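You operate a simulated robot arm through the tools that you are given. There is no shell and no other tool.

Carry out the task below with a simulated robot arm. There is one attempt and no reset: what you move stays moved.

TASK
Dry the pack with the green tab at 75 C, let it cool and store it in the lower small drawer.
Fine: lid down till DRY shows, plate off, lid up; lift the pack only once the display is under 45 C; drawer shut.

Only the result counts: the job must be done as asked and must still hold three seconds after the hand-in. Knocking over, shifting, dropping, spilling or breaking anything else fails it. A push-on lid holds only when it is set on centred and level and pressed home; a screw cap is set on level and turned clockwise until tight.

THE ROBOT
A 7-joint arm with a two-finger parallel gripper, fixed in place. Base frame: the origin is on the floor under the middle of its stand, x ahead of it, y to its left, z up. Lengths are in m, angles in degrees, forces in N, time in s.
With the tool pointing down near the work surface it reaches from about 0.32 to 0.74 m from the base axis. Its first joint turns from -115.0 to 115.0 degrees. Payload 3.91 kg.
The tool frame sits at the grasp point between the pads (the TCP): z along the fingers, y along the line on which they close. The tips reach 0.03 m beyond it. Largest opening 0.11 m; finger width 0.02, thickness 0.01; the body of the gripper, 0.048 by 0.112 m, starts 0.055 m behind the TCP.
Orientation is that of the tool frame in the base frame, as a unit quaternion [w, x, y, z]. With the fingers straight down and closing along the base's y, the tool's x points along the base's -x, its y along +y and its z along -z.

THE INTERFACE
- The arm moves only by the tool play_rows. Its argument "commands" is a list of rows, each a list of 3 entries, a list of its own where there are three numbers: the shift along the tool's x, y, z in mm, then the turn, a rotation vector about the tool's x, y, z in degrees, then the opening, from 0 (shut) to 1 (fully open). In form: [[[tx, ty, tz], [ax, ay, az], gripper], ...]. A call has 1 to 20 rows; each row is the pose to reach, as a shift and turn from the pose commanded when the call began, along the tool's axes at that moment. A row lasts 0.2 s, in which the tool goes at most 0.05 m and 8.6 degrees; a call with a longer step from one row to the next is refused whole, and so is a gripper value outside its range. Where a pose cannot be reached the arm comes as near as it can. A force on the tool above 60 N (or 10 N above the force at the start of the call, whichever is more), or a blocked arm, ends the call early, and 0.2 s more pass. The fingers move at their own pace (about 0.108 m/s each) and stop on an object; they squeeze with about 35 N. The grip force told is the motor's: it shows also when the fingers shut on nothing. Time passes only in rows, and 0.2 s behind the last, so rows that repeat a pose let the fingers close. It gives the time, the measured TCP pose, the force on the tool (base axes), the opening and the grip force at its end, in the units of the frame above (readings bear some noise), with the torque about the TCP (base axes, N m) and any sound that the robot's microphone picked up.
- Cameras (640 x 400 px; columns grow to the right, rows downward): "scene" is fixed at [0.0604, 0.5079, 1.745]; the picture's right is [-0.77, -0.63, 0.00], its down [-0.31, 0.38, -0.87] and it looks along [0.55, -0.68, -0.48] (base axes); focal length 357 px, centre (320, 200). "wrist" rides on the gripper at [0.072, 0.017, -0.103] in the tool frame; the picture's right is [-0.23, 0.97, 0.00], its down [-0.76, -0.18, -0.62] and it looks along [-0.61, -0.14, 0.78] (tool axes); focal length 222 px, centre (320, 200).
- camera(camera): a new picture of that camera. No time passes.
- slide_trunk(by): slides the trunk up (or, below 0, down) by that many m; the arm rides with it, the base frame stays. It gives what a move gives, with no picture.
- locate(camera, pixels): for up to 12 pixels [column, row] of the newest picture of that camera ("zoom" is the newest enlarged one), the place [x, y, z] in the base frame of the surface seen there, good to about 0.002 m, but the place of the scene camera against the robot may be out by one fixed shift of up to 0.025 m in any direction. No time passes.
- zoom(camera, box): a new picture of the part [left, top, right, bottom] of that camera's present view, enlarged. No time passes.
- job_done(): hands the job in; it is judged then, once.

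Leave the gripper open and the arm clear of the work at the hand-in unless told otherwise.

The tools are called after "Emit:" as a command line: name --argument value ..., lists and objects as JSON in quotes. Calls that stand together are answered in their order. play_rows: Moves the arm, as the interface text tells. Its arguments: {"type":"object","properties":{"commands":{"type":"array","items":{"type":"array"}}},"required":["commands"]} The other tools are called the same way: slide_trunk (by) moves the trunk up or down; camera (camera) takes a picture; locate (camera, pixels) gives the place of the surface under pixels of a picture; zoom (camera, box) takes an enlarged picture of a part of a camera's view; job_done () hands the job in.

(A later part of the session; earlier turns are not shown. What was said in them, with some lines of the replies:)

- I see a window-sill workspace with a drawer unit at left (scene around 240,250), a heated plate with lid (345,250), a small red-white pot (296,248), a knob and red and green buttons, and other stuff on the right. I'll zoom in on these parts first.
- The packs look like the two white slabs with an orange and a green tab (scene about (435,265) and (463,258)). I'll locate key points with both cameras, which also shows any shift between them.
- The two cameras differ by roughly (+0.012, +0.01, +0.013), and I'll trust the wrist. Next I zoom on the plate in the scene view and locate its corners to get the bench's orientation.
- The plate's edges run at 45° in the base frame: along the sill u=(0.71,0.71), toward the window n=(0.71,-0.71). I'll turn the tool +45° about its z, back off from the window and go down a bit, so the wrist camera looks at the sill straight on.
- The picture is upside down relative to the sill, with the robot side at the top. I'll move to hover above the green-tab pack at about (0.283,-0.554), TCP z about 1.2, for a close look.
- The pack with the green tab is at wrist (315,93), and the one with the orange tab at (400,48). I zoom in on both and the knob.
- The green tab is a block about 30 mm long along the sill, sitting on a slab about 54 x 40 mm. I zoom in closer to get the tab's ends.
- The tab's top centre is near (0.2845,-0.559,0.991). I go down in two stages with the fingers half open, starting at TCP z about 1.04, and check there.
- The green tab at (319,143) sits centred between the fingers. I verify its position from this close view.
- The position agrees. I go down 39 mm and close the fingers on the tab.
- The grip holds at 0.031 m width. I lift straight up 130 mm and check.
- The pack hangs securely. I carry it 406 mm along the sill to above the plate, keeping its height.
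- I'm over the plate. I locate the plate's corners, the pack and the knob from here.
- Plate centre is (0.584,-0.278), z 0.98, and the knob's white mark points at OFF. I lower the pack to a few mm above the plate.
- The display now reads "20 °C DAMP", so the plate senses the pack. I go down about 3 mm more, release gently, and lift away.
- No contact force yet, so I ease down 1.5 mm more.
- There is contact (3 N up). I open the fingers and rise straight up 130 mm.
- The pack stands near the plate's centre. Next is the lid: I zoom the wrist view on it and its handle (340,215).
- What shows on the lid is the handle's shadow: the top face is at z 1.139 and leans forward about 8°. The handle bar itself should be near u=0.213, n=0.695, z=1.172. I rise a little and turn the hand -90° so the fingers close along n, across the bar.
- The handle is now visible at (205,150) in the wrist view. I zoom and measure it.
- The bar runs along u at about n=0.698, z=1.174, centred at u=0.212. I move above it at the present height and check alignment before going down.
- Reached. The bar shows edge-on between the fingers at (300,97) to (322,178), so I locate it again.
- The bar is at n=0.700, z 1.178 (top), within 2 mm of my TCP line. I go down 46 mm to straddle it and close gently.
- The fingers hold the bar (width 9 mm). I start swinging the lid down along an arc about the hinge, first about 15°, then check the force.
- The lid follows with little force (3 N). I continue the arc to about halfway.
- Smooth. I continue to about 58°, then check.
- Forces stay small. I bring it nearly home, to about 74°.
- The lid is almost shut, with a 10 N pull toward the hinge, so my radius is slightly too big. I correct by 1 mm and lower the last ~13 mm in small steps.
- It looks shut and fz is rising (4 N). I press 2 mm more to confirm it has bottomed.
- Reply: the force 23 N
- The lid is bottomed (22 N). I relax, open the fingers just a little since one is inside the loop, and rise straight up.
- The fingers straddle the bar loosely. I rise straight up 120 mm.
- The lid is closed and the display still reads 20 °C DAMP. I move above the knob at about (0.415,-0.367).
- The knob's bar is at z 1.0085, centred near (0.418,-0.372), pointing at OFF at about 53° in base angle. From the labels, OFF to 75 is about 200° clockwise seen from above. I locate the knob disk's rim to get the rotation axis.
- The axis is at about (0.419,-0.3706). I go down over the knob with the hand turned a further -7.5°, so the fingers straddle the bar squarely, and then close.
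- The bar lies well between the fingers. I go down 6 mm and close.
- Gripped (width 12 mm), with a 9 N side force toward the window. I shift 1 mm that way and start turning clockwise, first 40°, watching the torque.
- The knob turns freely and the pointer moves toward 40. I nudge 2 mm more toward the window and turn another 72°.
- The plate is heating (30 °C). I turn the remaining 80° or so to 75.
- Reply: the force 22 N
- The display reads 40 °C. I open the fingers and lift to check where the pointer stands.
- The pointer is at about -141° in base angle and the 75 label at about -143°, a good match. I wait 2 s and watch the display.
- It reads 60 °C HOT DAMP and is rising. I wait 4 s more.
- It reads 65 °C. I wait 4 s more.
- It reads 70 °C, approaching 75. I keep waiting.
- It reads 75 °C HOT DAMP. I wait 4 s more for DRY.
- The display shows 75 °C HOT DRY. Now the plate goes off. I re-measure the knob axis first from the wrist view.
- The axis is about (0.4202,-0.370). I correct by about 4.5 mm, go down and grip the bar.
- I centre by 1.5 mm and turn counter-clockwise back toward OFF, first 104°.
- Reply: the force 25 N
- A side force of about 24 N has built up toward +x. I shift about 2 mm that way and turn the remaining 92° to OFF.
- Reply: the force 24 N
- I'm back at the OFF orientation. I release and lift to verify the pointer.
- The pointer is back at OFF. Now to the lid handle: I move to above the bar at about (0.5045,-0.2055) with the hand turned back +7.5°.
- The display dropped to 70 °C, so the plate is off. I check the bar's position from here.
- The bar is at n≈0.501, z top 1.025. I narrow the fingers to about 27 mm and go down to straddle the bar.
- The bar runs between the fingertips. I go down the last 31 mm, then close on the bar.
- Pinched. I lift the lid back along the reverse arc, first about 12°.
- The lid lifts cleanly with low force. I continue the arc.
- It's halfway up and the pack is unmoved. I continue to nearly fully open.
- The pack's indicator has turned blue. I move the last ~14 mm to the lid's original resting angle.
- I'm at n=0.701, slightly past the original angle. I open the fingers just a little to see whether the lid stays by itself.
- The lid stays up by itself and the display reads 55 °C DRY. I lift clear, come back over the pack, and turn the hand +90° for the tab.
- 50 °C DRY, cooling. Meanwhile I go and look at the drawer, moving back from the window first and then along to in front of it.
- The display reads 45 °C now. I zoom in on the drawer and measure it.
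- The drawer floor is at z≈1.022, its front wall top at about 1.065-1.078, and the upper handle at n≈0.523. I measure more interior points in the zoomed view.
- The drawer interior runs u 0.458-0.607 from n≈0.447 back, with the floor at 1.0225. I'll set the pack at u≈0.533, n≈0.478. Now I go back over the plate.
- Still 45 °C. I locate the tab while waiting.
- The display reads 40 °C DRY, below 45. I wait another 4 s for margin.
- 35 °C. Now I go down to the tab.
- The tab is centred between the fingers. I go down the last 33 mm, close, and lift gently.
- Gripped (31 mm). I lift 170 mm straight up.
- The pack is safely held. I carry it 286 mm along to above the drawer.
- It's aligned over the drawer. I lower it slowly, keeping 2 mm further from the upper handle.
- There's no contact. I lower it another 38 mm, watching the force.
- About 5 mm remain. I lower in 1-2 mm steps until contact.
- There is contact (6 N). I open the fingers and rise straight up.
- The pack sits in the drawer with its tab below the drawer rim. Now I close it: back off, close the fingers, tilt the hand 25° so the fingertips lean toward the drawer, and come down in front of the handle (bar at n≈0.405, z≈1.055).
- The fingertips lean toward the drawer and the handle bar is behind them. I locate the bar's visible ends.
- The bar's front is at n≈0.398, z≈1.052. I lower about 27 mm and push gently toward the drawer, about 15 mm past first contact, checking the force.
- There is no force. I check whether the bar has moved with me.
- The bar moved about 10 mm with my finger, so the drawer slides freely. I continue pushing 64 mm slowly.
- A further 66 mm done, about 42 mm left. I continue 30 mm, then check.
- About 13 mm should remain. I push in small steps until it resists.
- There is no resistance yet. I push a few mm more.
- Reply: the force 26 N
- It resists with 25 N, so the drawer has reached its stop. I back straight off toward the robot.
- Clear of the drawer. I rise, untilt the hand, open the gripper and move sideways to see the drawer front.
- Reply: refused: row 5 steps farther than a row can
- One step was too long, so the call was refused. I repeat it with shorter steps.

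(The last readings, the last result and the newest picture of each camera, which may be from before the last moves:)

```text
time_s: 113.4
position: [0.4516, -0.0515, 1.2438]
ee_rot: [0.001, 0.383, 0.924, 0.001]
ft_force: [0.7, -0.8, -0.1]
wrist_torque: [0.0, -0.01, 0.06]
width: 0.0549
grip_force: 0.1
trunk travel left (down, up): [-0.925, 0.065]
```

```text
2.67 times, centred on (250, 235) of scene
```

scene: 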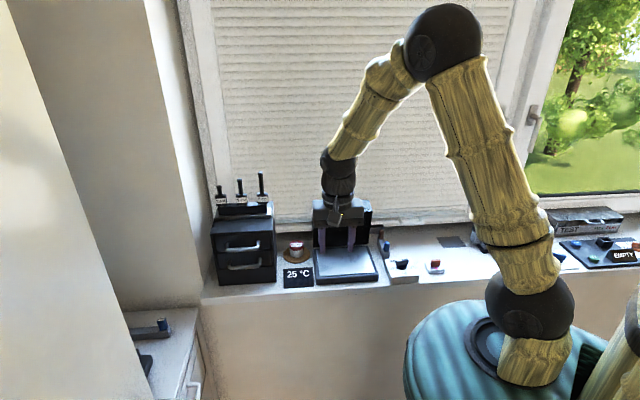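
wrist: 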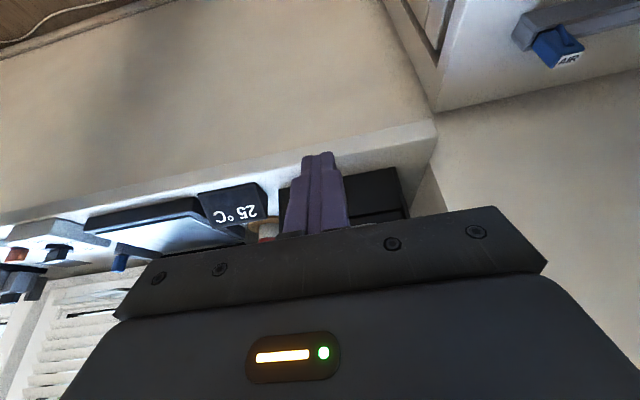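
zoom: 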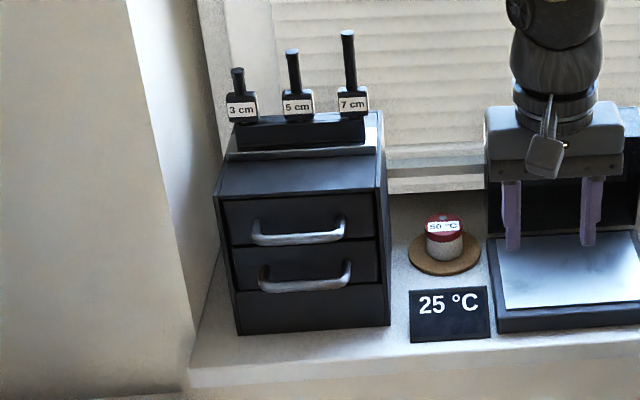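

The drawer is shut. I measure that its front is flush with the upper one and check the rest of the scene.

Emit:
locate --camera "zoom" --pixels '[[240, 220], [370, 215], [245, 275], [370, 262], [300, 240], [305, 286], [300, 260], [250, 305], [360, 310], [225, 200]]'

Emit:
zoom --camera "scene" --box '[300, 180, 480, 290]'

```text
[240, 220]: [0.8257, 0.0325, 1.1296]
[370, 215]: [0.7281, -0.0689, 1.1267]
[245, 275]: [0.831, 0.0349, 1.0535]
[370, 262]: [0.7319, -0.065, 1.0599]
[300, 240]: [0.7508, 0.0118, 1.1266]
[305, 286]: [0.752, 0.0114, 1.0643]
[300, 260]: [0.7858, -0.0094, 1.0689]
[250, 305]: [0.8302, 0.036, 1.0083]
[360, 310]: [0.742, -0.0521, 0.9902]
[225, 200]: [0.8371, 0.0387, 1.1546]
```

```text
3.56 times, centred on (390, 235) of scene
```

zoom: 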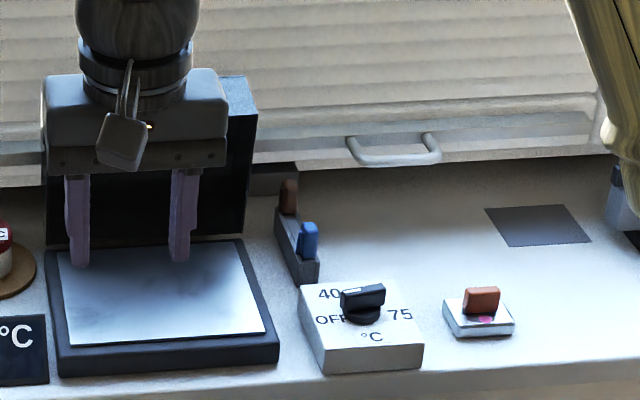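

The lower front is flush with the upper (both n≈0.563), the lid is up, the knob is at OFF, and everything else is in place. I raise the arm further away with the gripper fully open.

Emit:
play_rows --commands '[[[0, -20, -30], [0, 0, 0], 0.8], [[0, -50, -65], [0, 0, 0], 1], [[0, -80, -100], [0, 0, 0], 1], [[0, -80, -100], [0, 0, 0], 1], [[0, -80, -100], [0, 0, 0], 1]]'

Emit:
camera --camera "scene"

Emit:
camera --camera "wrist"

```text
time_s: 114.6
position: [0.3936, -0.1107, 1.3429]
ee_rot: [0.0, 0.383, 0.924, 0.0]
ft_force: [-0.2, -0.4, 0.4]
wrist_torque: [0.01, -0.02, -0.03]
width: 0.11
grip_force: 0.0
trunk travel left (down, up): [-0.925, 0.065]
```

```text
taken
```

scene: 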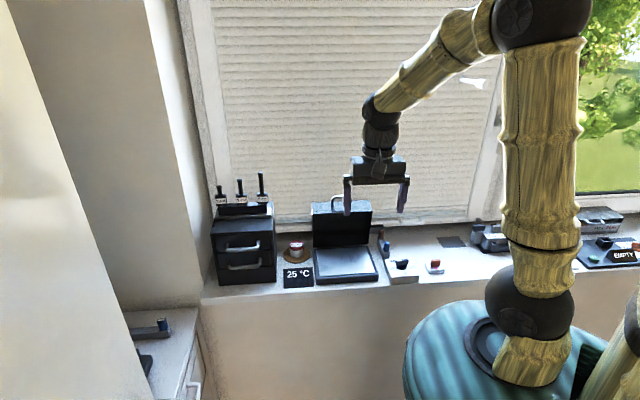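

```text
taken
```

wrist: 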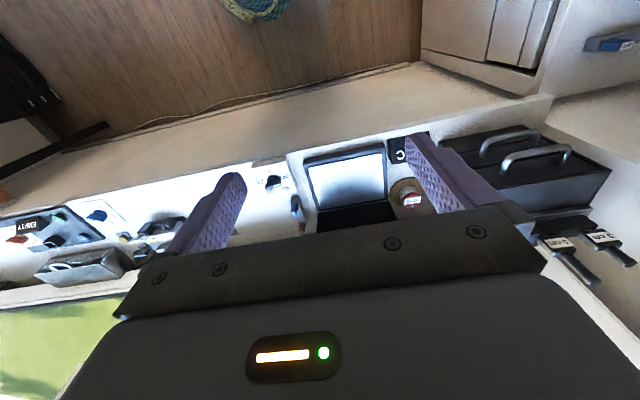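

The pack is dried and in the lower small drawer, which is shut. The knob is at OFF, the lid is up, and the arm is clear with the gripper open. I hand the job in.

Emit:
job_done

```text
The job is handed in.
```

The green-tab pack was dried at 75 °C and cooled, and is now in the lower small drawer. I handed the job in, and no verdict came back with it.

- **Drying:** I closed the lid over the pack, set the knob to 75 and waited until the display read 75 °C HOT DRY. The pack's indicator had turned from pink to blue when I opened the lid.
- **Cooling:** I turned the knob back to OFF, raised the lid, and lifted the pack only when the display read 35 °C.
- **Storage:** I pushed the drawer in until it met its stop. Measured afterwards, its front was flush with the upper drawer's.

At hand-in the lid was up, the gripper was open and the arm was clear. From the final pictures, nothing else had been moved or knocked over.
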